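You operate a simulated robot arm through the tools that you are given. There is no shell and no other tool. Be economical: measure what you need, move in short steps, check, and stop when the job is done.

Carry out the task below with a simulated two-armed robot. There is one attempt and no reset: what you move stays moved.

JOB
Fetch the sign from the right bench and set it on the left bench. Take the big grey cap on the right bench and put it away on the green table. Take the small bin on the low wall shelf and put it away on the fourth shelf from the bottom of the narrow rack. Take the green tray and leave it on the top of the ageing cabinet. Any order will do. Set down upright: sign.
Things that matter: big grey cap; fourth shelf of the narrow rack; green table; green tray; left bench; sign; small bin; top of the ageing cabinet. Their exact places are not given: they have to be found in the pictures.

Only the result counts: the job must be done as asked and must still hold three seconds after the hand-in. Knocking over, shifting, dropping, spilling or breaking anything else fails it. A push-on lid holds only when it is set on centred and level and pressed home; a screw cap is set on level and turned clockwise until tight.

ROBOT AND FRAMES
Two 7-joint arms with fingered hands on one trunk, on a base that drives. Base frame: it is fixed to the floor where the robot stands at the start and does not move with it; the origin is under the middle of the robot, x ahead of it, y to its left, z up. Readings come in mm, rad, newtons and seconds.
The left shoulder is at the start at [60, 166, 826], the right one opposite. With the tool pointing down near the work surface each hand reaches from about 340 to 860 mm from the robot's upright axis, wherever it stands, measured 20 degrees to its own side. Places, roughly: big grey cap (4x4x2 cm) [600, 300, 800]; fourth shelf of the narrow rack [-3200, 2500, 1300]; green table [-3100, 3600, 800]; green tray (15x13x3 cm) [1200, -2400, 900]; left bench [800, 2200, 800]; sign [500, 0, 750]; small bin [1250, -2250, 1000]; top of the ageing cabinet [300, -3000, 1500]. Payload 5 kg a hand.
The TCP of each hand is the grasp point between the finger pads, 32 mm short of the fingertips. In the tool frame z runs along the fingers and y along their closing line. Largest opening 160 mm; the body of the gripper starts 89 mm behind the TCP. The gripper is a hand of 3 fingers: y runs from the thumb to the fingers, the wrist lies at [0, 0, -267] in the tool frame.
Orientation is that of the tool frame in the base frame, as a unit quaternion [w, x, y, z]. With the fingers straight down and closing along the base's y, the tool's x points along the base's -x, its y along +y and its z along -z.

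CONTROLS
- The arms move only by the tool apply_moves. It takes "left_rows", "right_rows" or both (then of equal length, played together; a hand with none holds still); each is a list of rows, each a list of 6 numbers: the shift along the tool's x, y, z in units of 300 mm (1.0 is 300 mm), then the turn, a rotation vector about the tool's x, y, z in units of 45 degrees (1.0 is 45 degrees). In form: [[tx, ty, tz, wx, wy, wz], ...]. A call has 1 to 12 rows; each row is the pose to reach, as a shift and turn from the pose commanded when the call began, along the tool's axes at that moment. A call with a number of a shift or a turn outside -1 to 1 is refused whole. Rows are played at 5 a second. More than 50 mm and 0.15 rad between two rows, and nothing of the call is played. A pose out of reach is approached as far as the arm can. The call stops where the force on the tool passes 40 N (or 10 N more than at its start, if that is more) or the arm is blocked; 0.2 s more then pass. In this call time passes only in rows, and 0.2 s behind the last. It gives the time, the measured TCP pose, the force on the tool (base axes), the opening and the grip force at its end, in the units of the frame above (readings bear some noise), with the torque about the TCP (base axes, N m) and any sound that the robot's microphone picked up.
- Cameras (640 x 400 px; columns grow to the right, rows downward): "scene" is now at [56.6, 8.6, 1479.9]; the picture's right is [0.13, -0.99, 0.00], its down [-0.60, -0.08, -0.79] and it looks along [0.79, 0.10, -0.61] (base axes); focal length 285 px, centre (320, 200). "left" rides on the left gripper at [-65, -4, -116] in its tool frame; the picture's right is [0.06, -1.00, 0.00], its down [0.87, 0.05, -0.49] and it looks along [0.49, 0.03, 0.87] (tool axes); focal length 261 px, centre (320, 200). "right" rides on the right gripper at [65, -4, -116] in its tool frame; the picture's right is [0.06, 1.00, 0.00], its down [-0.87, 0.05, -0.49] and it looks along [-0.49, 0.03, 0.87] (tool axes); focal length 261 px, centre (320, 200).
- snapshot(camera): a new picture of that camera. It takes no simulated time.
- move_column(by): slides the trunk up (or, below 0, down) by that many mm; the arms and the scene camera ride with it, the base frame stays. It gives what a move gives, with no picture.
- base_move(legs): drives the robot by 1 to 6 legs, each [ahead, turn to the left] in mm and rad, along the robot's own axes; the way and the turn of a leg run together, so that a leg with both is an arc; at most 1500 mm and 3.142 rad a leg. The arms and the cameras ride along, it lands a little off, and it stops where it bumps. It gives what a move gives.
- curl_fingers(finger1, finger2, thumb_bend, hand): sets how far each is bent, from 0 (flat) to 1 (curled in); at 0.3 the hand is open as for a grip, at 0.7 the pads meet at the TCP. One left out holds its place. A second passes; each finger stops where it meets its share of the squeeze, and holds until it gets a number again. It is the only way to open and close the hand. It gives what a move gives, with no picture; readings hold the bend of each and the force on the fingers (four entries, about 0 where the hand has none), thumb and palm.
- head_to(pan, tilt): turns the head with the scene camera to pan (to the left, within 1.501 rad either way) and tilt (down, from -0.506 to 1.204), counted from straight ahead of the robot. It gives what a move gives.
- pixel_to_xyz(camera, pixels): for up to 12 pixels [column, row] of the newest picture of that camera ("zoom" is the newest enlarged one), the place [x, y, z] in the base frame of the surface seen there, good to about 2 mm. It takes no simulated time.
- enlarge(camera, box): a new picture of the part [left, top, right, bottom] of that camera's present view, enlarged. It takes no simulated time.
- hand_in(): hands the job in; it is judged then, once.

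Work in short steps. Measure before you move; look again where a grasp or a placing could have gone wrong, and mend it. You have 110 turns and 100 pictures in all, those below and enlarged ones among them. Open the grippers and draw the arms clear of the work before you hand the job in, unless the task says otherwise; then end with one line.

The tools are called after ">>>" as a command line: name --argument value ..., lists and objects as JSON in quotes. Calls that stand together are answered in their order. apply_moves: Moves the arms, as the interface text tells. Its arguments: {"type":"object","properties":{"left_rows":{"type":"array"},"right_rows":{"type":"array"}},"required":[]} The other tools are called the same way: move_column (by) slides the trunk up or down; curl_fingers (finger1, finger2, thumb_bend, hand) moves the fingers one by one; base_move (legs) drives the base; head_to (pan, tilt) turns the head that bears the scene camera; snapshot (camera) takes a picture; pixel_to_xyz (camera, pixels) gives the place of the surface under pixels of a picture; enlarge (camera, box) takes an enlarged picture of a part of a camera's view; hand_in () hands the job in.

At the start:

```text
t: 0.0
left_ee_pos: [622.1, 394.0, 1030.4]
left_tool_rot: [0.0, 0.0, 1.0, 0.0]
left_wrist_force: [-0.8, -0.7, -0.4]
left_wrist_torque: [-0.02, -0.02, 0.0]
left_finger_gap: 160.1
left_finger_force: 0.1
left_shape: jaw
left_bend: [0.3, 0.3, 0.3]
left_finger forces: [0.0, 0.0, 0.1, 0.1, 0.0, 0.1]
right_ee_pos: [525.4, -83.8, 1091.0]
right_tool_rot: [0.0, 0.001, 1.0, -0.001]
right_wrist_force: [-0.2, -0.2, -0.3]
right_wrist_torque: [-0.02, 0.0, 0.04]
right_finger_gap: 160.1
right_finger_force: 0.1
right_shape: jaw
right_bend: [0.3, 0.3, 0.3]
right_finger forces: [0.0, 0.0, 0.1, 0.0, 0.0, 0.0]
trunk travel left (down, up): [-375.0, 215.0]
robot x, y, heading: [2.2, -0.0, -0.006]
head pan, tilt: [0.129, 0.656]
```

scene: 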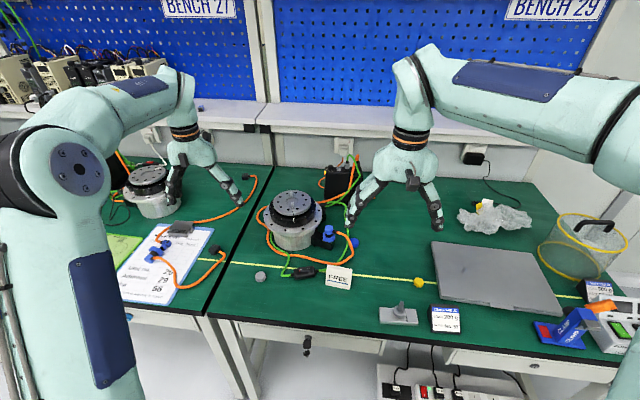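
right: 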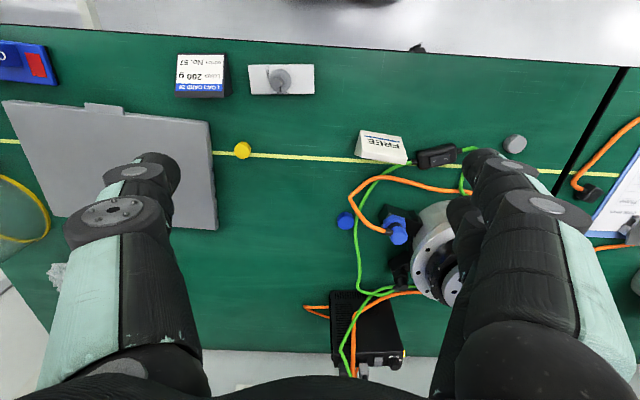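
left: 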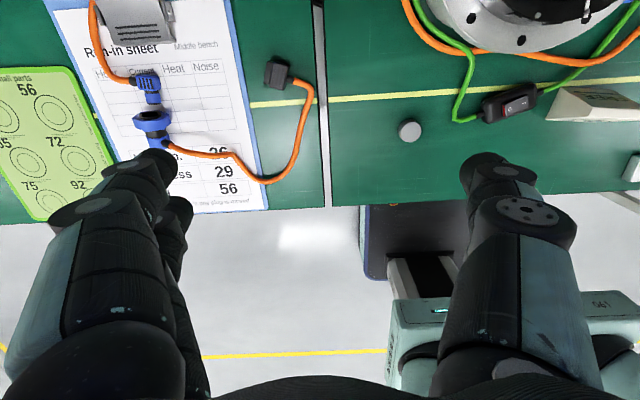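

The FREE sign is at about (340,277) and a grey cap at about (260,277) in the scene picture. I'll enlarge that area and measure.

>>> enlarge --camera "scene" --box '[220, 220, 420, 345]'

>>> pixel_to_xyz --camera "scene" --pixels '[[260, 277], [340, 268], [338, 278], [330, 284], [350, 288], [265, 285], [419, 283], [355, 243], [303, 272]]'

>>> head_to --pan 1.3 --tilt 0.35

>>> snapshot --camera "scene"

```text
3.20 times, centred on (320, 282) of scene
```

zoom: 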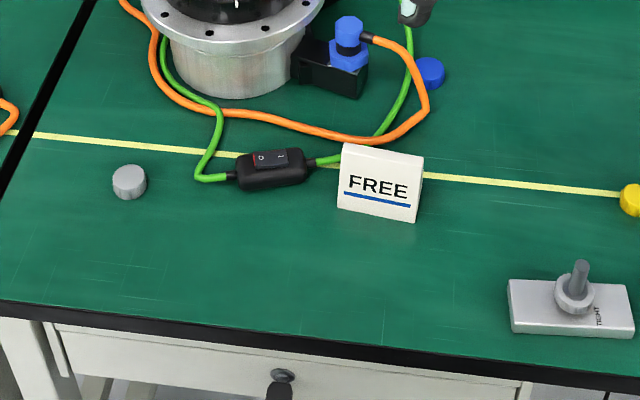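

```text
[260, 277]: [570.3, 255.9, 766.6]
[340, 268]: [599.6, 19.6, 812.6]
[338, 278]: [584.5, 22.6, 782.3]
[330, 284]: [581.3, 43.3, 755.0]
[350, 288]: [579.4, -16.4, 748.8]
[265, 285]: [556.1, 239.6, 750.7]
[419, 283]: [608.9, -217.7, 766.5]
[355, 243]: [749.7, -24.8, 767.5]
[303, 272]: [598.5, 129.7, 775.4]
```

```text
t: 1.4
left_ee_pos: [622.6, 395.3, 1028.9]
left_tool_rot: [0.0, 0.0, 1.0, 0.0]
left_wrist_force: [0.2, 0.1, 1.2]
left_wrist_torque: [-0.01, -0.02, 0.06]
left_finger_gap: 160.0
left_finger_force: 0.0
left_shape: jaw
left_bend: [0.3, 0.3, 0.3]
left_finger forces: [0.0, 0.0, 0.1, 0.1, 0.1, 0.1]
right_ee_pos: [524.6, -84.1, 1090.8]
right_tool_rot: [0.001, 0.001, 1.0, 0.0]
right_wrist_force: [0.8, 0.1, -0.1]
right_wrist_torque: [-0.01, -0.01, 0.01]
right_finger_gap: 160.1
right_finger_force: 0.1
right_shape: jaw
right_bend: [0.3, 0.3, 0.3]
right_finger forces: [0.0, 0.1, 0.0, 0.0, 0.1, 0.0]
trunk travel left (down, up): [-375.0, 215.0]
robot x, y, heading: [0.5, -3.2, 0.001]
head pan, tilt: [1.3, 0.351]
```

```text
95 pictures are left
```

scene: 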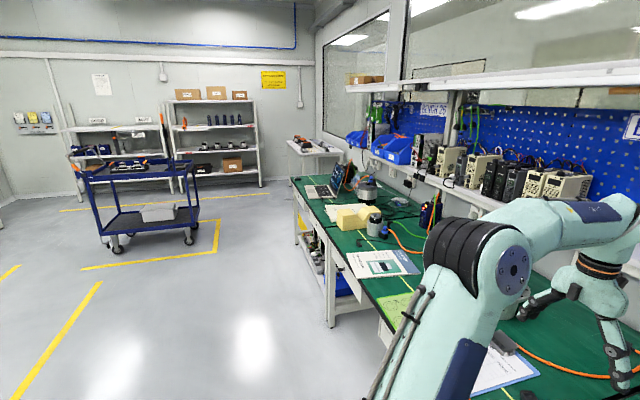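

The left bench runs off to y>1200 and two racks stand beyond. I look right and behind by turning.

>>> head_to --pan -1.3 --tilt 0.2

>>> snapshot --camera "scene"

>>> head_to --pan -0.2 --tilt 0.6

>>> snapshot --camera "scene"

```text
t: 3.7
left_ee_pos: [622.7, 394.9, 1028.8]
left_tool_rot: [-0.001, -0.001, 1.0, 0.0]
left_wrist_force: [-0.6, 0.2, 1.1]
left_wrist_torque: [0.02, 0.02, 0.0]
left_finger_gap: 159.7
left_finger_force: 0.1
left_shape: jaw
left_bend: [0.3, 0.3, 0.3]
left_finger forces: [0.1, 0.0, 0.1, 0.1, 0.0, 0.0]
right_ee_pos: [525.7, -83.2, 1090.4]
right_tool_rot: [0.0, 0.0, 1.0, 0.0]
right_wrist_force: [0.3, -0.4, -0.3]
right_wrist_torque: [-0.01, 0.0, 0.02]
right_finger_gap: 159.9
right_finger_force: 0.1
right_shape: jaw
right_bend: [0.3, 0.3, 0.3]
right_finger forces: [0.0, 0.1, 0.1, 0.0, 0.0, 0.0]
trunk travel left (down, up): [-375.0, 215.0]
robot x, y, heading: [1.8, 0.6, -0.005]
head pan, tilt: [-1.3, 0.201]
```

```text
94 pictures are left
```

scene: 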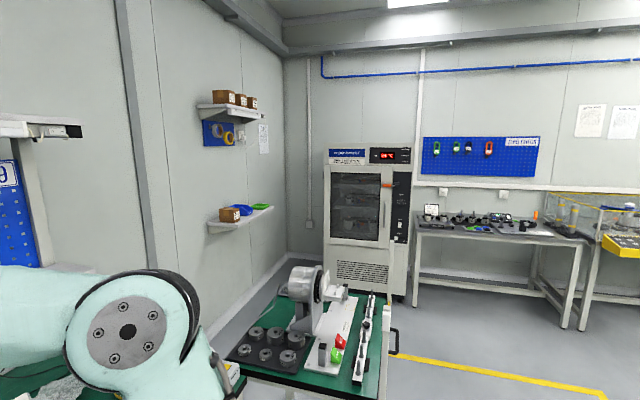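

```text
t: 5.0
left_ee_pos: [622.2, 394.0, 1028.9]
left_tool_rot: [0.0, 0.0, 1.0, 0.0]
left_wrist_force: [-0.2, -0.2, -0.9]
left_wrist_torque: [0.01, 0.01, -0.01]
left_finger_gap: 159.8
left_finger_force: 0.1
left_shape: jaw
left_bend: [0.3, 0.3, 0.3]
left_finger forces: [0.0, 0.0, 0.0, 0.0, 0.1, 0.1]
right_ee_pos: [525.7, -83.2, 1091.0]
right_tool_rot: [-0.001, 0.0, 1.0, 0.001]
right_wrist_force: [0.6, -0.5, -0.1]
right_wrist_torque: [0.03, 0.01, -0.01]
right_finger_gap: 160.2
right_finger_force: 0.1
right_shape: jaw
right_bend: [0.3, 0.3, 0.3]
right_finger forces: [0.0, 0.1, 0.0, 0.0, 0.1, 0.0]
trunk travel left (down, up): [-375.0, 215.0]
robot x, y, heading: [-1.3, -1.7, -0.005]
head pan, tilt: [-0.201, 0.6]
```

```text
93 pictures are left
```

scene: 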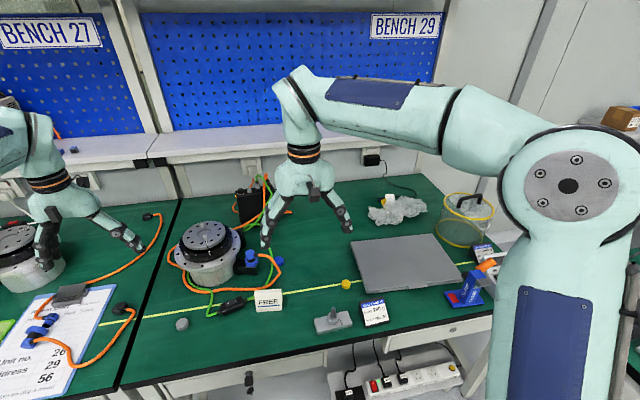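

The cap sits at (570,256), the sign at (585,15). I enlarge both with the right camera for grasp geometry.

>>> enlarge --camera "right" --box '[340, 110, 540, 235]'

>>> pixel_to_xyz --camera "zoom" --pixels '[[70, 70], [200, 95], [60, 150], [210, 170], [130, 80], [130, 130], [555, 105], [555, 130], [480, 40], [610, 250]]'

>>> enlarge --camera "scene" --box '[160, 270, 300, 358]'

```text
3.20 times, centred on (440, 172) of right
```

zoom: 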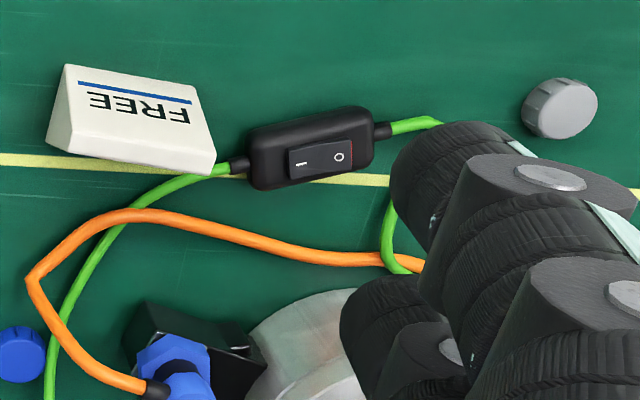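

```text
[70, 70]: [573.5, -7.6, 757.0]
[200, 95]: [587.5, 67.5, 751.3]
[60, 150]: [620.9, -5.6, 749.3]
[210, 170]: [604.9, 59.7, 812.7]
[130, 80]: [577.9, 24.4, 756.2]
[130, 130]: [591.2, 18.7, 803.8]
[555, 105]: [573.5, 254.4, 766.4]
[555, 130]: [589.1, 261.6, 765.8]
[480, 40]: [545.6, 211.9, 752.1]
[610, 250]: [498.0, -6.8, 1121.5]
```

```text
4.55 times, centred on (230, 314) of scene
```

zoom: 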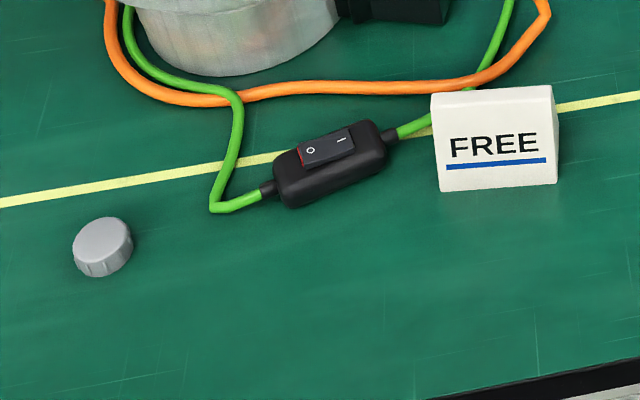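

The sign is a wedge with a ~70 mm width along y and vertical ends; a power switch lies just left of it. I measure the switch end and the sign's edges before choosing the finger opening.

>>> pixel_to_xyz --camera "zoom" --pixels '[[382, 150], [375, 165], [372, 130], [350, 145], [436, 100], [440, 185], [549, 92], [549, 180], [102, 228], [80, 240], [128, 240], [420, 128]]'

```text
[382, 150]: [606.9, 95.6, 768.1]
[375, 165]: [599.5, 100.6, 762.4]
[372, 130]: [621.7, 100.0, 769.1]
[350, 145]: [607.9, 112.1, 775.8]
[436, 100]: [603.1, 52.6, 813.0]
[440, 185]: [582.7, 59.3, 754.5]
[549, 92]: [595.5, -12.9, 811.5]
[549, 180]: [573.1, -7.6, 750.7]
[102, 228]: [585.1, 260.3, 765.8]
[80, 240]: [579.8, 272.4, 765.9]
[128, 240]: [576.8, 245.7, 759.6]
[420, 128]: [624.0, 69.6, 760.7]
```

Plan: the right hand grips the sign across its ends (centre (598,23), yaw −8°), the left hand grips the cap (577,259). I move both laterally first and narrow the right hand.

>>> curl_fingers --hand "right" --finger1 0.43 --finger2 0.43 --thumb_bend 0.43

>>> curl_fingers --hand "left" --finger1 0.48 --finger2 0.48 --thumb_bend 0.48

>>> apply_moves --right_rows '[[-0.06, 0.09, 0.08, 0, 0, 0.045], [-0.12, 0.18, 0.16, 0, 0, 0.09], [-0.18, 0.27, 0.24, 0, 0, 0.14], [-0.243, 0.355, 0.32, 0, 0, 0.182], [-0.243, 0.355, 0.47, 0, 0, 0.182], [-0.243, 0.355, 0.6, 0, 0, 0.182]]' --left_rows '[[0.04, -0.11, 0.08, 0, 0, 0], [0.08, -0.22, 0.16, 0, 0, 0], [0.12, -0.33, 0.24, 0, 0, 0], [0.15, -0.45, 0.32, 0, 0, 0], [0.15, -0.45, 0.4, 0, 0, 0], [0.15, -0.45, 0.45, 0, 0, 0]]'

>>> snapshot --camera "right"

>>> snapshot --camera "left"

```text
t: 6.0
left_ee_pos: [622.8, 393.4, 1029.5]
left_tool_rot: [0.0, 0.0, 1.0, 0.001]
left_wrist_force: [0.1, -0.3, 0.2]
left_wrist_torque: [-0.02, 0.02, 0.05]
left_finger_gap: 159.9
left_finger_force: 0.0
left_shape: jaw
left_bend: [0.3, 0.3, 0.3]
left_finger forces: [0.1, 0.0, 0.0, 0.1, 0.0, 0.0]
right_ee_pos: [524.8, -83.0, 1091.1]
right_tool_rot: [-0.001, 0.001, 1.0, 0.0]
right_wrist_force: [-0.2, 0.4, 0.3]
right_wrist_torque: [-0.01, -0.05, 0.01]
right_finger_gap: 116.6
right_finger_force: 0.0
right_shape: fingers
right_bend: [0.43, 0.43, 0.43]
right_finger forces: [0.0, 0.1, 0.1, 0.0, 0.0, 0.0]
trunk travel left (down, up): [-375.0, 215.0]
robot x, y, heading: [-0.1, -0.9, -0.0]
head pan, tilt: [-0.201, 0.6]
```

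```text
t: 7.0
left_ee_pos: [622.5, 394.5, 1029.0]
left_tool_rot: [-0.001, 0.001, 1.0, 0.001]
left_wrist_force: [0.0, 0.2, 0.6]
left_wrist_torque: [0.03, 0.03, 0.03]
left_finger_gap: 96.3
left_finger_force: 0.0
left_shape: fingers
left_bend: [0.48, 0.48, 0.48]
left_finger forces: [0.0, 0.0, 0.1, 0.0, 0.1, 0.0]
right_ee_pos: [525.5, -84.3, 1090.7]
right_tool_rot: [0.0, 0.002, 1.0, 0.001]
right_wrist_force: [-0.5, 0.0, 0.6]
right_wrist_torque: [-0.05, -0.04, -0.02]
right_finger_gap: 117.0
right_finger_force: 0.0
right_shape: fingers
right_bend: [0.43, 0.43, 0.43]
right_finger forces: [0.1, 0.1, 0.0, 0.0, 0.0, 0.1]
trunk travel left (down, up): [-375.0, 215.0]
robot x, y, heading: [0.4, -0.2, 0.001]
head pan, tilt: [-0.201, 0.6]
```

```text
t: 8.4
left_ee_pos: [577.1, 257.9, 893.8]
left_tool_rot: [0.0, -0.002, 1.0, 0.0]
left_wrist_force: [0.0, 0.8, -0.2]
left_wrist_torque: [-0.01, 0.04, 0.02]
left_finger_gap: 95.9
left_finger_force: 0.0
left_shape: fingers
left_bend: [0.48, 0.48, 0.48]
left_finger forces: [0.0, 0.0, 0.0, 0.1, 0.0, 0.1]
right_ee_pos: [598.2, 23.1, 910.1]
right_tool_rot: [0.0, 0.072, 0.997, 0.0]
right_wrist_force: [0.6, 0.7, -1.0]
right_wrist_torque: [0.03, 0.0, -0.02]
right_finger_gap: 116.3
right_finger_force: 0.1
right_shape: fingers
right_bend: [0.43, 0.43, 0.43]
right_finger forces: [0.0, 0.1, 0.1, 0.1, 0.0, 0.0]
trunk travel left (down, up): [-375.0, 215.0]
robot x, y, heading: [-2.6, 1.7, -0.001]
head pan, tilt: [-0.201, 0.6]
```

```text
90 pictures are left
```

right: 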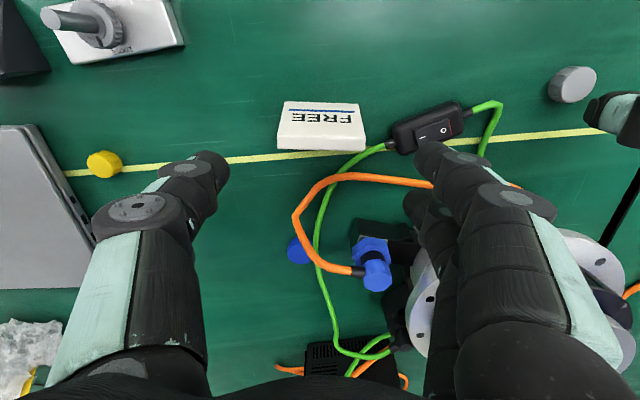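

```text
89 pictures are left
```

left: 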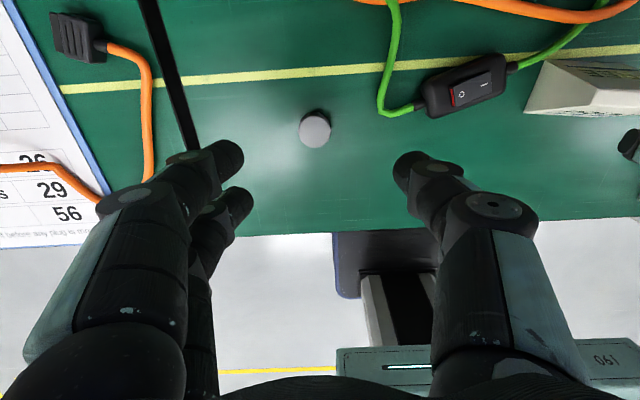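

I check the finger spacing with depth readings on the fingertips and re-measure cap and sign positions.

>>> pixel_to_xyz --camera "right" --pixels '[[432, 150], [413, 202], [225, 165], [288, 104], [358, 106], [282, 145], [362, 150], [412, 148], [400, 130], [465, 120]]'

>>> pixel_to_xyz --camera "left" --pixels '[[314, 130], [300, 130], [328, 130], [314, 115], [314, 143], [228, 150], [238, 200], [408, 165]]'

```text
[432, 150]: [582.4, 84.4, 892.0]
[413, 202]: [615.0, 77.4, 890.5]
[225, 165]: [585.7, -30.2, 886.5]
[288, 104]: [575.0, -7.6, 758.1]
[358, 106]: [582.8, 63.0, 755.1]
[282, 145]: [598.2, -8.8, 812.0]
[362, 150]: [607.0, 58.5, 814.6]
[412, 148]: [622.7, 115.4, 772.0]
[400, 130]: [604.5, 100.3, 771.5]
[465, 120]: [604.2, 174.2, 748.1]
```

```text
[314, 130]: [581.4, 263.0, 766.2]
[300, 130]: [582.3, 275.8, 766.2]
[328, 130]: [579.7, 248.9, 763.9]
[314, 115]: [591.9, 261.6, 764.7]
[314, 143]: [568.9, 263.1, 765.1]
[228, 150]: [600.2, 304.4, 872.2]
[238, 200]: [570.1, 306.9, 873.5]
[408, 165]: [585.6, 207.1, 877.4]
```

The two fingers span ±30 mm in x; a green cord runs at (624,70,761), so I keep fingertips above it: right TCP (595,20,795), with finger side narrowed. Left goes to the cap at (580,262) with tips just above the bench.

>>> curl_fingers --hand "right" --finger1 0.48 --finger2 0.48 --thumb_bend 0.44

>>> apply_moves --right_rows '[[0.008, -0.011, 0.1, 0, 0, 0], [0.008, -0.011, 0.2, 0, 0, 0], [0.008, -0.011, 0.3, 0, 0, 0], [0.008, -0.011, 0.383, 0, 0, 0]]' --left_rows '[[-0.01, 0.013, 0.1, 0, 0, 0], [-0.01, 0.013, 0.2, 0, 0, 0], [-0.01, 0.013, 0.29, 0, 0, 0], [-0.01, 0.013, 0.356, 0, 0, 0]]'

>>> snapshot --camera "right"

>>> snapshot --camera "left"

```text
t: 9.4
left_ee_pos: [578.5, 258.3, 894.7]
left_tool_rot: [0.0, -0.001, 1.0, 0.001]
left_wrist_force: [0.6, 0.2, -0.1]
left_wrist_torque: [0.02, 0.0, 0.0]
left_finger_gap: 95.9
left_finger_force: 0.0
left_shape: fingers
left_bend: [0.48, 0.48, 0.48]
left_finger forces: [0.0, 0.0, 0.0, 0.0, 0.0, 0.1]
right_ee_pos: [598.2, 22.3, 911.9]
right_tool_rot: [0.0, 0.072, 0.997, 0.0]
right_wrist_force: [-1.2, 0.8, -0.4]
right_wrist_torque: [-0.02, 0.03, 0.02]
right_finger_gap: 104.3
right_finger_force: 0.0
right_shape: fingers
right_bend: [0.48, 0.48, 0.44]
right_finger forces: [0.0, 0.1, 0.0, 0.0, 0.0, 0.0]
trunk travel left (down, up): [-375.0, 215.0]
robot x, y, heading: [2.1, -2.0, -0.002]
head pan, tilt: [-0.201, 0.6]
```

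```text
t: 10.4
left_ee_pos: [581.1, 262.9, 790.5]
left_tool_rot: [0.003, -0.001, 1.0, 0.001]
left_wrist_force: [-3.5, 0.3, 24.7]
left_wrist_torque: [-0.03, 0.34, -0.01]
left_finger_gap: 96.3
left_finger_force: 12.3
left_shape: fingers
left_bend: [0.48, 0.48, 0.48]
left_finger forces: [3.1, 9.2, 0.0, 0.0, 12.4, 0.0]
right_ee_pos: [593.0, 20.6, 797.9]
right_tool_rot: [0.0, 0.072, 0.997, 0.001]
right_wrist_force: [0.1, -0.5, -0.1]
right_wrist_torque: [0.05, -0.02, -0.03]
right_finger_gap: 104.2
right_finger_force: 0.0
right_shape: fingers
right_bend: [0.48, 0.48, 0.44]
right_finger forces: [0.0, 0.0, 0.0, 0.0, 0.0, 0.1]
trunk travel left (down, up): [-375.0, 215.0]
robot x, y, heading: [-0.3, -0.5, -0.001]
head pan, tilt: [-0.201, 0.6]
```

```text
88 pictures are left
```

right: 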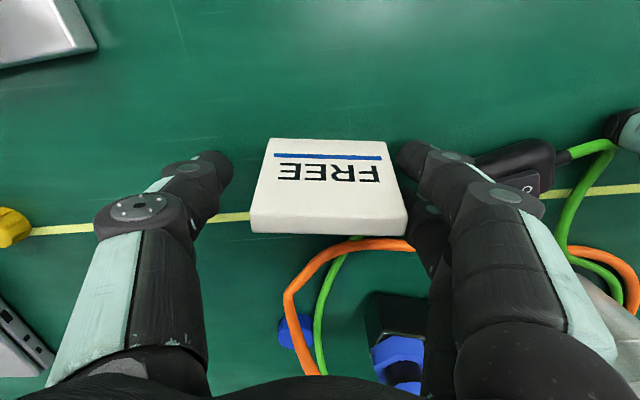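

```text
87 pictures are left
```

left: 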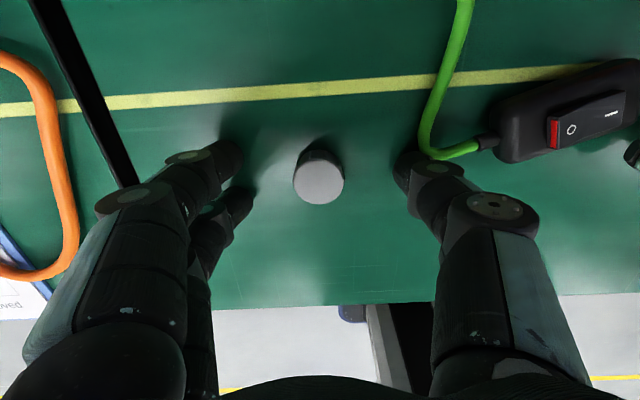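

Left tips touch the bench at TCP 790; I lift 5 mm then close on the cap. The right fingers straddle the sign (250–405 px), so I close there too.

>>> apply_moves --left_rows '[[0, 0, -0.006, 0, 0, 0], [0, 0, -0.006, 0, 0, 0]]'

>>> curl_fingers --hand "right" --thumb_bend 0.5

>>> curl_fingers --hand "right" --finger1 0.65 --finger2 0.65 --thumb_bend 0.65

>>> curl_fingers --hand "left" --finger1 0.7 --finger2 0.7 --thumb_bend 0.7

>>> snapshot --camera "right"

>>> snapshot --camera "left"

```text
t: 11.0
left_ee_pos: [581.1, 262.3, 789.8]
left_tool_rot: [0.001, 0.001, 1.0, 0.0]
left_wrist_force: [0.2, 2.3, 20.2]
left_wrist_torque: [-0.28, 0.08, 0.21]
left_finger_gap: 95.9
left_finger_force: 10.3
left_shape: fingers
left_bend: [0.48, 0.48, 0.48]
left_finger forces: [3.3, 4.4, 0.1, 0.0, 13.2, 0.1]
right_ee_pos: [593.7, 19.5, 797.2]
right_tool_rot: [0.0, 0.072, 0.997, 0.0]
right_wrist_force: [-0.2, 0.0, 0.4]
right_wrist_torque: [0.0, -0.01, 0.02]
right_finger_gap: 104.5
right_finger_force: 0.1
right_shape: fingers
right_bend: [0.48, 0.48, 0.44]
right_finger forces: [0.0, 0.1, 0.0, 0.0, 0.1, 0.1]
trunk travel left (down, up): [-375.0, 215.0]
robot x, y, heading: [-0.6, -0.3, 0.003]
head pan, tilt: [-0.201, 0.6]
```

```text
t: 12.0
left_ee_pos: [580.3, 262.6, 789.9]
left_tool_rot: [0.002, 0.0, 1.0, 0.0]
left_wrist_force: [3.7, 2.1, 24.3]
left_wrist_torque: [-0.47, -0.08, 0.4]
left_finger_gap: 96.1
left_finger_force: 12.1
left_shape: fingers
left_bend: [0.48, 0.48, 0.48]
left_finger forces: [3.4, 4.5, 0.1, 0.0, 16.0, 0.0]
right_ee_pos: [593.4, 20.7, 798.2]
right_tool_rot: [0.001, 0.073, 0.997, 0.0]
right_wrist_force: [-0.6, 0.3, 1.1]
right_wrist_torque: [-0.03, -0.03, -0.01]
right_finger_gap: 92.1
right_finger_force: 0.0
right_shape: fingers
right_bend: [0.48, 0.48, 0.5]
right_finger forces: [0.0, 0.1, 0.0, 0.0, 0.0, 0.0]
trunk travel left (down, up): [-375.0, 215.0]
robot x, y, heading: [3.5, -1.2, 0.001]
head pan, tilt: [-0.201, 0.6]
```

```text
t: 13.0
left_ee_pos: [581.5, 261.3, 789.7]
left_tool_rot: [0.002, -0.001, 1.0, 0.0]
left_wrist_force: [6.7, 2.7, 26.6]
left_wrist_torque: [-0.45, -0.19, 0.42]
left_finger_gap: 96.3
left_finger_force: 13.1
left_shape: fingers
left_bend: [0.48, 0.48, 0.48]
left_finger forces: [3.7, 5.2, 0.1, 0.1, 17.9, 0.0]
right_ee_pos: [593.3, 19.1, 798.0]
right_tool_rot: [0.001, 0.073, 0.997, 0.0]
right_wrist_force: [0.2, 0.2, 0.6]
right_wrist_torque: [-0.01, 0.0, 0.0]
right_finger_gap: 77.5
right_finger_force: 22.5
right_shape: fingers
right_bend: [0.53, 0.52, 0.58]
right_finger forces: [11.0, 11.2, 0.1, 0.0, 22.4, 0.0]
trunk travel left (down, up): [-375.0, 215.0]
robot x, y, heading: [2.8, -2.9, 0.002]
head pan, tilt: [-0.201, 0.6]
```

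```text
t: 14.0
left_ee_pos: [581.4, 261.7, 789.0]
left_tool_rot: [0.001, 0.0, 1.0, 0.001]
left_wrist_force: [0.1, 0.9, 0.4]
left_wrist_torque: [0.0, -0.01, -0.01]
left_finger_gap: 21.7
left_finger_force: 9.8
left_shape: fingers
left_bend: [0.68, 0.64, 0.68]
left_finger forces: [1.6, 8.3, 0.1, 0.0, 9.3, 0.0]
right_ee_pos: [594.2, 21.1, 796.8]
right_tool_rot: [0.0, 0.073, 0.997, 0.0]
right_wrist_force: [-0.3, 1.0, 0.9]
right_wrist_torque: [0.0, 0.0, -0.01]
right_finger_gap: 77.3
right_finger_force: 22.5
right_shape: fingers
right_bend: [0.53, 0.52, 0.58]
right_finger forces: [11.6, 11.7, 0.0, 0.0, 22.3, 0.1]
trunk travel left (down, up): [-375.0, 215.0]
robot x, y, heading: [-2.4, -0.6, 0.001]
head pan, tilt: [-0.201, 0.6]
```

```text
86 pictures are left
```

right: 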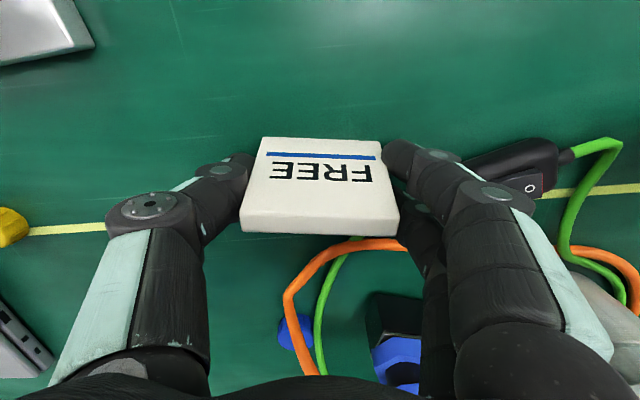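

```text
85 pictures are left
```

left: 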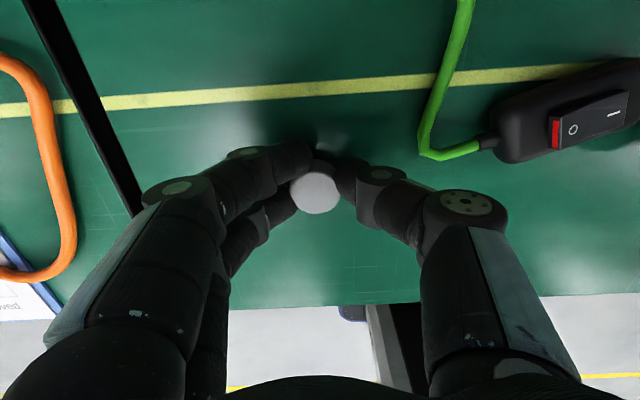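

The sign grip is good (22 N). The cap looks off-centre in the left hand (finger1 0.68 with 1.6 N vs finger2 0.64); I zoom and measure.

>>> enlarge --camera "left" --box '[240, 120, 400, 220]'

>>> pixel_to_xyz --camera "zoom" --pixels '[[300, 290], [240, 290], [360, 290], [300, 230], [300, 350], [330, 170], [410, 200], [200, 250], [230, 130]]'

```text
4.00 times, centred on (320, 170) of left
```

zoom: 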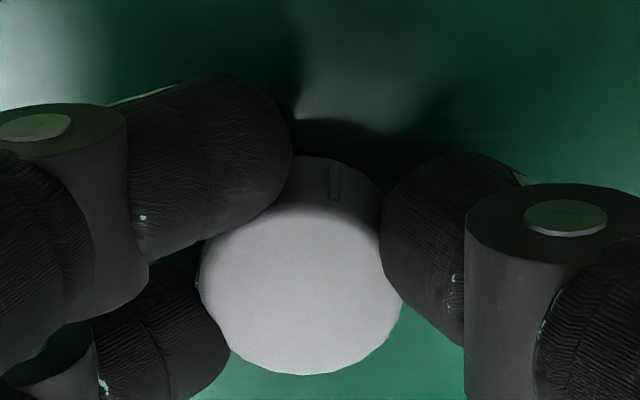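

```text
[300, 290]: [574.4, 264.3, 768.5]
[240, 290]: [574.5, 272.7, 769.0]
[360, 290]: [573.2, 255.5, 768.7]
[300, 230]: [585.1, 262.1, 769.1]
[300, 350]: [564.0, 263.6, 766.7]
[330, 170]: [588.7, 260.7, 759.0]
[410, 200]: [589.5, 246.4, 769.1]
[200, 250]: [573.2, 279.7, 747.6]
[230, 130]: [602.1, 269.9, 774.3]
```

Cap centre is (575.5,263), hand at 581; I reopen a little, shift −6 mm in x, and close again.

>>> curl_fingers --hand "left" --finger1 0.56 --finger2 0.56 --thumb_bend 0.56

>>> apply_moves --left_rows '[[0.01, 0.0, -0.002, 0, 0, 0], [0.02, 0.003, -0.002, 0, 0, 0], [0.02, 0.003, -0.002, 0, 0, 0]]'

>>> curl_fingers --hand "left" --finger1 0.72 --finger2 0.72 --thumb_bend 0.72

>>> enlarge --camera "left" --box '[240, 120, 400, 220]'

```text
t: 15.0
left_ee_pos: [580.9, 262.3, 788.7]
left_tool_rot: [0.002, -0.001, 1.0, 0.0]
left_wrist_force: [2.7, 1.1, 16.6]
left_wrist_torque: [-0.11, -0.1, 0.03]
left_finger_gap: 57.5
left_finger_force: 8.9
left_shape: fingers
left_bend: [0.57, 0.57, 0.58]
left_finger forces: [2.7, 3.9, 0.0, 0.1, 10.7, 0.0]
right_ee_pos: [595.4, 20.3, 797.5]
right_tool_rot: [0.0, 0.071, 0.997, 0.0]
right_wrist_force: [0.0, 0.5, 0.1]
right_wrist_torque: [0.01, 0.01, -0.01]
right_finger_gap: 77.3
right_finger_force: 22.9
right_shape: fingers
right_bend: [0.53, 0.52, 0.58]
right_finger forces: [11.2, 11.3, 0.0, 0.0, 22.6, 0.0]
trunk travel left (down, up): [-375.0, 215.0]
robot x, y, heading: [1.1, 1.2, 0.005]
head pan, tilt: [-0.201, 0.6]
```

```text
t: 15.8
left_ee_pos: [574.2, 264.4, 789.0]
left_tool_rot: [0.001, 0.0, 1.0, 0.0]
left_wrist_force: [6.6, -0.5, 13.9]
left_wrist_torque: [-0.15, -0.21, 0.01]
left_finger_gap: 60.3
left_finger_force: 7.3
left_shape: fingers
left_bend: [0.57, 0.57, 0.57]
left_finger forces: [2.8, 2.9, 0.0, 0.1, 8.7, 0.0]
right_ee_pos: [594.9, 19.4, 797.7]
right_tool_rot: [0.0, 0.072, 0.997, 0.0]
right_wrist_force: [0.0, 0.6, 0.4]
right_wrist_torque: [0.01, 0.0, -0.02]
right_finger_gap: 77.5
right_finger_force: 22.7
right_shape: fingers
right_bend: [0.53, 0.52, 0.58]
right_finger forces: [11.1, 11.3, 0.0, 0.0, 22.6, 0.1]
trunk travel left (down, up): [-375.0, 215.0]
robot x, y, heading: [0.8, 1.4, -0.001]
head pan, tilt: [-0.201, 0.6]
```

```text
t: 16.8
left_ee_pos: [573.6, 265.2, 789.0]
left_tool_rot: [0.0, 0.0, 1.0, 0.0]
left_wrist_force: [1.2, -0.6, 0.3]
left_wrist_torque: [0.01, -0.01, 0.02]
left_finger_gap: 31.0
left_finger_force: 15.6
left_shape: fingers
left_bend: [0.68, 0.69, 0.67]
left_finger forces: [8.9, 6.7, 0.0, 0.1, 15.5, 0.0]
right_ee_pos: [593.4, 20.3, 796.8]
right_tool_rot: [0.0, 0.072, 0.997, 0.0]
right_wrist_force: [-0.3, -0.6, 1.0]
right_wrist_torque: [-0.07, 0.01, 0.01]
right_finger_gap: 77.5
right_finger_force: 22.6
right_shape: fingers
right_bend: [0.53, 0.52, 0.58]
right_finger forces: [11.0, 11.3, 0.1, 0.1, 22.5, 0.1]
trunk travel left (down, up): [-375.0, 215.0]
robot x, y, heading: [2.1, 2.0, -0.001]
head pan, tilt: [-0.201, 0.6]
```

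```text
4.00 times, centred on (320, 170) of left
```

zoom: 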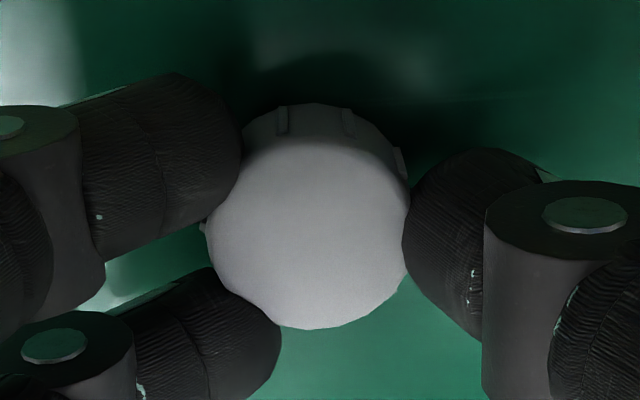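

Symmetric three-point grip on the cap now (8.9/6.7/15.5 N). Lift both hands well up, straight.

>>> apply_moves --left_rows '[[0, 0, -0.08, 0, 0, 0], [0, 0, -0.2, 0, 0, 0], [0, 0, -0.35, 0, 0, 0], [0, 0, -0.5, 0, 0, 0], [0, 0, -0.65, 0, 0, 0], [0, 0, -0.8, 0, 0, 0]]' --right_rows '[[0, 0, -0.08, 0, 0, 0], [0, 0, -0.2, 0, 0, 0], [0, 0, -0.35, 0, 0, 0], [0, 0, -0.5, 0, 0, 0], [0, 0, -0.65, 0, 0, 0], [0, 0, -0.8, 0, 0, 0]]'

>>> snapshot --camera "scene"

```text
t: 18.2
left_ee_pos: [574.2, 263.3, 1030.5]
left_tool_rot: [0.001, 0.0, 1.0, 0.0]
left_wrist_force: [-0.8, 0.1, -0.5]
left_wrist_torque: [0.03, -0.02, 0.02]
left_finger_gap: 30.8
left_finger_force: 16.2
left_shape: fingers
left_bend: [0.68, 0.69, 0.67]
left_finger forces: [9.3, 7.0, 0.0, 0.0, 15.4, 0.1]
right_ee_pos: [594.4, 21.6, 1036.3]
right_tool_rot: [0.0, 0.071, 0.997, 0.0]
right_wrist_force: [-1.1, -0.4, 0.3]
right_wrist_torque: [0.01, 0.0, -0.03]
right_finger_gap: 77.5
right_finger_force: 22.2
right_shape: fingers
right_bend: [0.53, 0.52, 0.58]
right_finger forces: [11.0, 11.2, 0.1, 0.0, 22.2, 0.1]
trunk travel left (down, up): [-375.0, 215.0]
robot x, y, heading: [3.1, 0.3, 0.0]
head pan, tilt: [-0.201, 0.6]
```

```text
82 pictures are left
```

scene: 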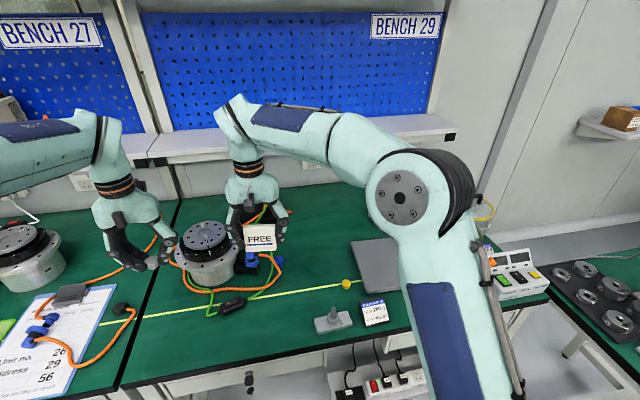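

Both objects are held. I back off and turn left to look along the benches.

>>> base_move --legs '[[-450, 0], [0, 1.571]]'

>>> head_to --pan -0.3 --tilt 0.3

>>> snapshot --camera "scene"

```text
t: 24.8
left_ee_pos: [-720.9, 574.1, 1030.1]
left_tool_rot: [0.0, 0.71, -0.704, -0.001]
left_wrist_force: [-0.3, 1.0, 0.0]
left_wrist_torque: [-0.02, 0.0, 0.0]
left_finger_gap: 30.7
left_finger_force: 15.3
left_shape: fingers
left_bend: [0.68, 0.69, 0.67]
left_finger forces: [9.3, 6.5, 0.1, 0.1, 15.1, 0.0]
right_ee_pos: [-478.7, 595.4, 1035.7]
right_tool_rot: [0.001, -0.658, 0.753, 0.0]
right_wrist_force: [0.0, 0.2, -1.2]
right_wrist_torque: [0.0, -0.01, 0.01]
right_finger_gap: 77.5
right_finger_force: 21.7
right_shape: fingers
right_bend: [0.53, 0.52, 0.58]
right_finger forces: [10.9, 11.0, 0.0, 0.0, 22.0, 0.0]
trunk travel left (down, up): [-375.0, 215.0]
robot x, y, heading: [-452.8, -0.0, 1.576]
head pan, tilt: [-0.201, 0.6]
```

```text
t: 25.6
left_ee_pos: [-720.8, 573.6, 1031.2]
left_tool_rot: [0.0, 0.711, -0.703, 0.0]
left_wrist_force: [-0.9, -0.4, -0.2]
left_wrist_torque: [-0.02, -0.03, 0.0]
left_finger_gap: 30.9
left_finger_force: 15.5
left_shape: fingers
left_bend: [0.68, 0.69, 0.67]
left_finger forces: [9.1, 6.5, 0.0, 0.0, 15.1, 0.0]
right_ee_pos: [-478.9, 596.0, 1034.4]
right_tool_rot: [0.0, -0.658, 0.753, 0.0]
right_wrist_force: [0.0, -0.7, -0.9]
right_wrist_torque: [-0.01, 0.0, -0.01]
right_finger_gap: 77.2
right_finger_force: 22.3
right_shape: fingers
right_bend: [0.53, 0.52, 0.58]
right_finger forces: [10.7, 11.1, 0.0, 0.1, 22.1, 0.0]
trunk travel left (down, up): [-375.0, 215.0]
robot x, y, heading: [-453.7, -0.4, 1.585]
head pan, tilt: [-0.3, 0.3]
```

```text
81 pictures are left
```

scene: 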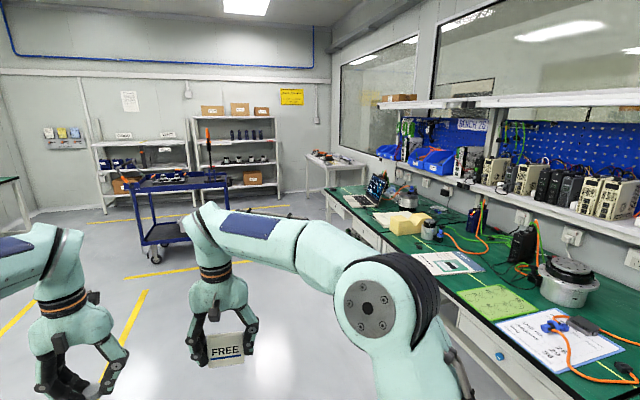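

I measure the trolley, the racks and spots on the left bench.

>>> pixel_to_xyz --camera "scene" --pixels '[[225, 185], [140, 190], [185, 262], [360, 200], [410, 222], [428, 232], [440, 262], [385, 238], [330, 200], [490, 302], [255, 178], [130, 165]]'

>>> enlarge --camera "scene" --box '[320, 150, 512, 270]'

```text
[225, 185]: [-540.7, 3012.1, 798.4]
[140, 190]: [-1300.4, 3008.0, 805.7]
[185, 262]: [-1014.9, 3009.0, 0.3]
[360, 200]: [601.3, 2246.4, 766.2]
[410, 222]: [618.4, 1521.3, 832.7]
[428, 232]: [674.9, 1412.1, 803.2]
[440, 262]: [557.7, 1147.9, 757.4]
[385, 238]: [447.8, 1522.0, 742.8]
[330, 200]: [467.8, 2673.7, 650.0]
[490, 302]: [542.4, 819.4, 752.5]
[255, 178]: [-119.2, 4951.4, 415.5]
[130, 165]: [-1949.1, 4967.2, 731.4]
```

```text
3.33 times, centred on (416, 210) of scene
```

zoom: 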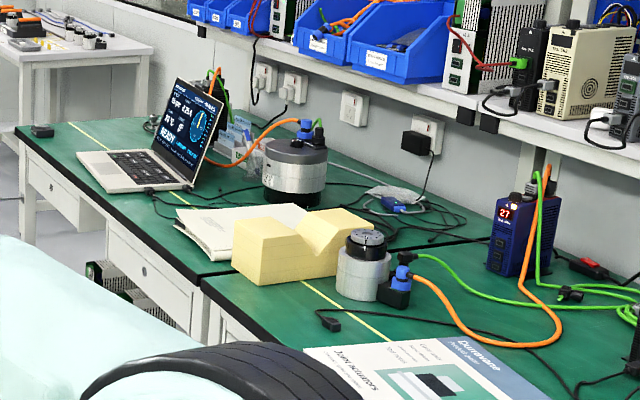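

The seam of the left bench is around y≈1650. I drive to y≈1950, turn right to face it, and look.

>>> base_move --legs '[[1000, -0.01], [930, 0], [0, -1.575]]'

>>> head_to --pan 0.0 --tilt 0.5

>>> snapshot --camera "scene"

```text
t: 39.1
left_ee_pos: [104.4, 2205.6, 1030.3]
left_tool_rot: [-0.001, -0.006, 1.0, 0.0]
left_wrist_force: [0.2, -0.4, -1.1]
left_wrist_torque: [0.03, 0.01, 0.0]
left_finger_gap: 30.6
left_finger_force: 15.0
left_shape: fingers
left_bend: [0.68, 0.7, 0.67]
left_finger forces: [9.1, 5.9, 0.0, 0.1, 14.7, 0.1]
right_ee_pos: [125.3, 1963.1, 1034.8]
right_tool_rot: [0.0, 0.066, 0.998, 0.0]
right_wrist_force: [-0.8, -0.3, -0.6]
right_wrist_torque: [-0.01, -0.02, 0.01]
right_finger_gap: 76.9
right_finger_force: 21.4
right_shape: fingers
right_bend: [0.53, 0.52, 0.58]
right_finger forces: [10.7, 11.0, 0.0, 0.0, 21.9, 0.0]
trunk travel left (down, up): [-375.0, 215.0]
robot x, y, heading: [-469.5, 1928.8, 0.012]
head pan, tilt: [-0.3, 0.3]
```

```text
t: 39.9
left_ee_pos: [105.1, 2204.7, 1029.3]
left_tool_rot: [0.001, -0.006, 1.0, 0.0]
left_wrist_force: [1.0, -0.1, 0.3]
left_wrist_torque: [0.0, -0.02, 0.03]
left_finger_gap: 30.6
left_finger_force: 14.8
left_shape: fingers
left_bend: [0.68, 0.7, 0.67]
left_finger forces: [9.1, 5.9, 0.0, 0.0, 14.8, 0.1]
right_ee_pos: [126.2, 1964.7, 1036.4]
right_tool_rot: [0.0, 0.066, 0.998, 0.0]
right_wrist_force: [0.1, -0.9, -0.9]
right_wrist_torque: [0.02, 0.0, 0.06]
right_finger_gap: 77.2
right_finger_force: 21.8
right_shape: fingers
right_bend: [0.53, 0.52, 0.58]
right_finger forces: [10.6, 11.0, 0.1, 0.0, 21.9, 0.0]
trunk travel left (down, up): [-375.0, 215.0]
robot x, y, heading: [-466.6, 1939.0, 0.012]
head pan, tilt: [0.0, 0.499]
```

```text
79 pictures are left
```

scene: 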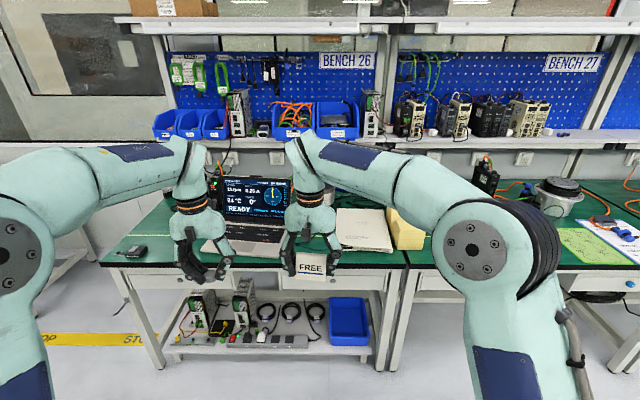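

Free green area appears in front of the notebook around (360,258) and left at (170,235). I measure and zoom.

>>> pixel_to_xyz --camera "scene" --pixels '[[345, 258], [370, 258], [370, 245], [395, 258], [345, 235], [170, 235], [150, 225], [215, 250], [280, 255], [195, 215], [405, 262], [130, 250]]'

>>> enlarge --camera "scene" --box '[250, 170, 442, 290]'

```text
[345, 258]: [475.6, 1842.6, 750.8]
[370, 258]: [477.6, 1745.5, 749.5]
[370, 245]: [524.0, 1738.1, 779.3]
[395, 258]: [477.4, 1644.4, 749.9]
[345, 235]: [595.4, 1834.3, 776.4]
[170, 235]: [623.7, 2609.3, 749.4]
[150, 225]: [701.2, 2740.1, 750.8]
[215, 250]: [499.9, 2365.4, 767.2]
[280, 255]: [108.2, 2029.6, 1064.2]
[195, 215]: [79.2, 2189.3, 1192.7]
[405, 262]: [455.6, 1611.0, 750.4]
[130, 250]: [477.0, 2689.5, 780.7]
```

```text
3.33 times, centred on (346, 230) of scene
```

zoom: 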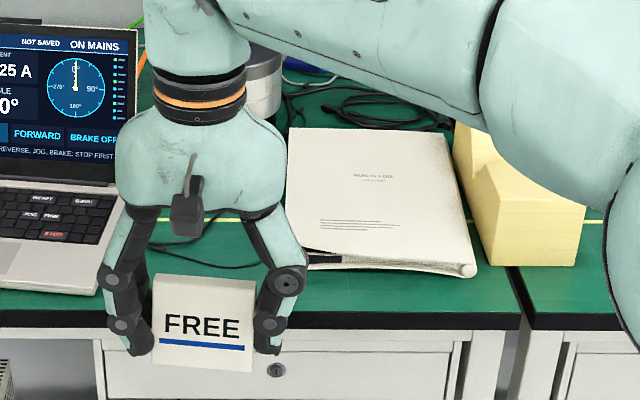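

The notebook leaves only a ~70 mm strip. I check the gap between laptop and notebook, and how clear the left end is.

>>> pixel_to_xyz --camera "zoom" --pixels '[[100, 290], [75, 296], [300, 250], [300, 262], [280, 300], [90, 310], [310, 275], [285, 190], [325, 268], [300, 318], [460, 285]]'

>>> enlarge --camera "scene" --box '[90, 170, 282, 290]'

```text
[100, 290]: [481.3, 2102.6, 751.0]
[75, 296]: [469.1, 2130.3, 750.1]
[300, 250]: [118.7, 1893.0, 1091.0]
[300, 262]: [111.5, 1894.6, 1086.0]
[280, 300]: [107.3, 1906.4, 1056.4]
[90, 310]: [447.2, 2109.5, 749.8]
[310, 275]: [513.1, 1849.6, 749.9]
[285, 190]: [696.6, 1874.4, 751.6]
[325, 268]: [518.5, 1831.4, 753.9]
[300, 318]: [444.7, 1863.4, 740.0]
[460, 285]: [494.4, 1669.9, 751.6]
```

```text
3.33 times, centred on (186, 230) of scene
```

zoom: 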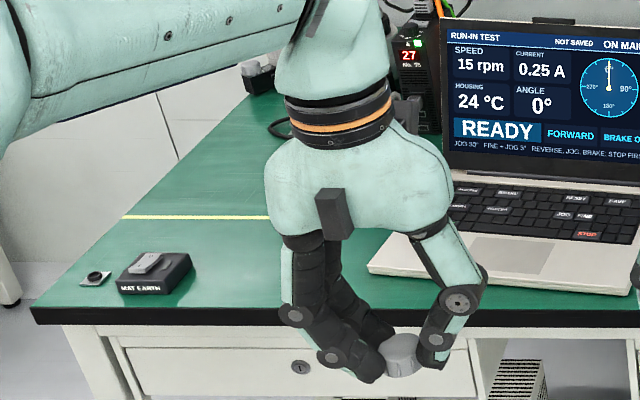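

The laptop–notebook gap is 230 mm wide (y 1870–2100); I'll place the sign at about (482,1975). Drive ahead 355 mm and look with the right camera.

>>> base_move --legs '[[355, 0]]'

>>> snapshot --camera "right"

>>> snapshot --camera "scene"

```text
t: 42.2
left_ee_pos: [458.5, 2208.6, 1030.2]
left_tool_rot: [-0.001, -0.005, 1.0, 0.0]
left_wrist_force: [0.6, 0.6, -0.4]
left_wrist_torque: [0.0, 0.03, 0.02]
left_finger_gap: 30.8
left_finger_force: 15.2
left_shape: fingers
left_bend: [0.68, 0.7, 0.67]
left_finger forces: [9.0, 6.0, 0.0, 0.0, 14.7, 0.0]
right_ee_pos: [481.4, 1966.7, 1035.0]
right_tool_rot: [0.001, 0.067, 0.998, 0.001]
right_wrist_force: [0.6, 0.0, -0.9]
right_wrist_torque: [0.02, 0.0, 0.0]
right_finger_gap: 76.9
right_finger_force: 21.2
right_shape: fingers
right_bend: [0.53, 0.52, 0.58]
right_finger forces: [10.6, 11.0, 0.0, 0.1, 21.9, 0.0]
trunk travel left (down, up): [-375.0, 215.0]
robot x, y, heading: [-114.9, 1938.4, 0.01]
head pan, tilt: [0.0, 0.499]
```

```text
76 pictures are left
```

right: 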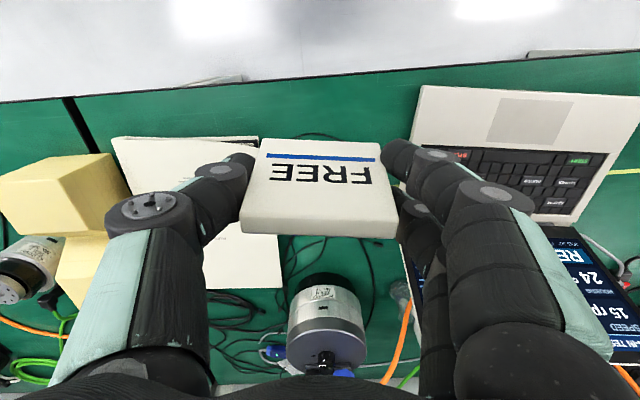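

```text
75 pictures are left
```

scene: 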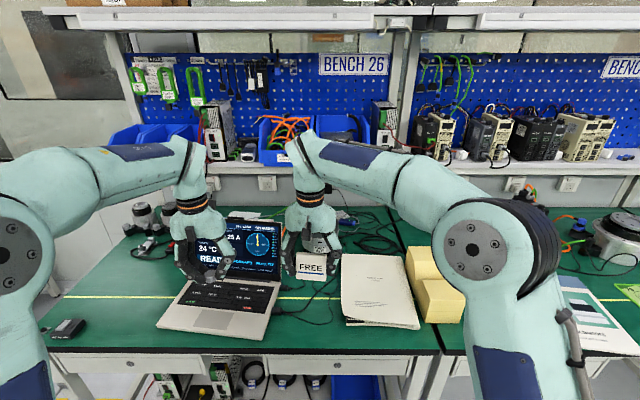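

A cable crosses the gap near (320,305) in the scene; I zoom and measure it.

>>> enlarge --camera "scene" --box '[250, 260, 378, 340]'

>>> pixel_to_xyz --camera "zoom" --pixels '[[150, 150], [250, 170], [330, 200], [400, 220], [440, 190], [200, 250], [300, 300], [60, 400], [450, 330], [120, 260], [380, 150], [300, 380]]'

```text
5.00 times, centred on (314, 300) of scene
```

zoom: 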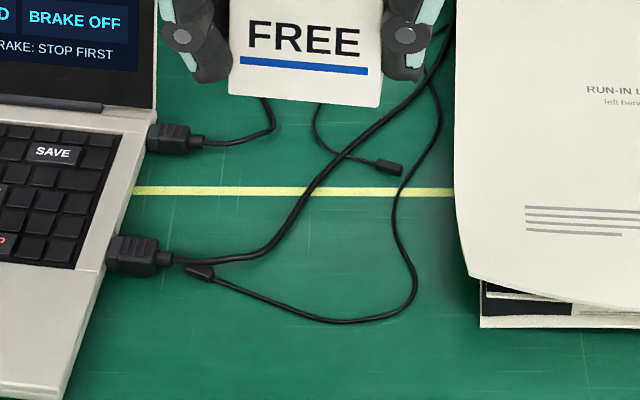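

```text
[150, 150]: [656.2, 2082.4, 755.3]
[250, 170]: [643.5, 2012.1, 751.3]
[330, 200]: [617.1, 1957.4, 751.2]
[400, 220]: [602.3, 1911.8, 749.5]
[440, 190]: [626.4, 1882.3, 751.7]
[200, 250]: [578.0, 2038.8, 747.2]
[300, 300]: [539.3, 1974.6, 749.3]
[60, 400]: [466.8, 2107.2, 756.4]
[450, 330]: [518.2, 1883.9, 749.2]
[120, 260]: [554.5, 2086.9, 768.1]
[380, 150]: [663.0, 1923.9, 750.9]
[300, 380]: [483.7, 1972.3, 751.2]
```

The cable's front reaches x≈525; I put the sign at TCP (479,1975), lowering to just above contact.

>>> apply_moves --right_rows '[[0.01, 0.026, 0.15, 0, 0, 0], [0.01, 0.026, 0.3, 0, 0, 0], [0.01, 0.026, 0.45, 0, 0, 0], [0.01, 0.026, 0.6, 0, 0, 0], [0.01, 0.026, 0.7, 0, 0, 0], [0.01, 0.026, 0.75, 0, 0, 0], [0.01, 0.026, 0.775, 0, 0, 0]]'

>>> enlarge --camera "scene" --box '[250, 260, 378, 340]'

```text
t: 43.8
left_ee_pos: [458.0, 2208.6, 1030.0]
left_tool_rot: [-0.001, -0.005, 1.0, 0.0]
left_wrist_force: [0.3, -0.2, -0.1]
left_wrist_torque: [-0.03, 0.03, -0.02]
left_finger_gap: 30.7
left_finger_force: 15.0
left_shape: fingers
left_bend: [0.68, 0.7, 0.67]
left_finger forces: [9.1, 6.0, 0.0, 0.1, 14.6, 0.0]
right_ee_pos: [478.7, 1975.5, 801.7]
right_tool_rot: [0.0, 0.067, 0.998, 0.0]
right_wrist_force: [0.0, -0.7, -0.6]
right_wrist_torque: [0.02, 0.03, 0.02]
right_finger_gap: 77.2
right_finger_force: 21.8
right_shape: fingers
right_bend: [0.53, 0.52, 0.58]
right_finger forces: [10.7, 10.9, 0.0, 0.0, 22.0, 0.0]
trunk travel left (down, up): [-375.0, 215.0]
robot x, y, heading: [-115.6, 1940.3, 0.009]
head pan, tilt: [0.0, 0.499]
```

```text
5.00 times, centred on (314, 300) of scene
```

zoom: 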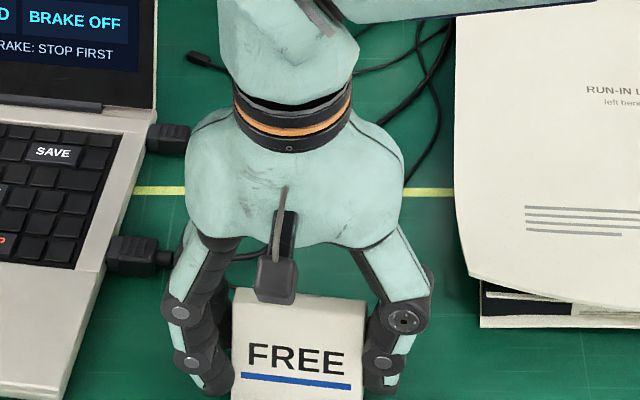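

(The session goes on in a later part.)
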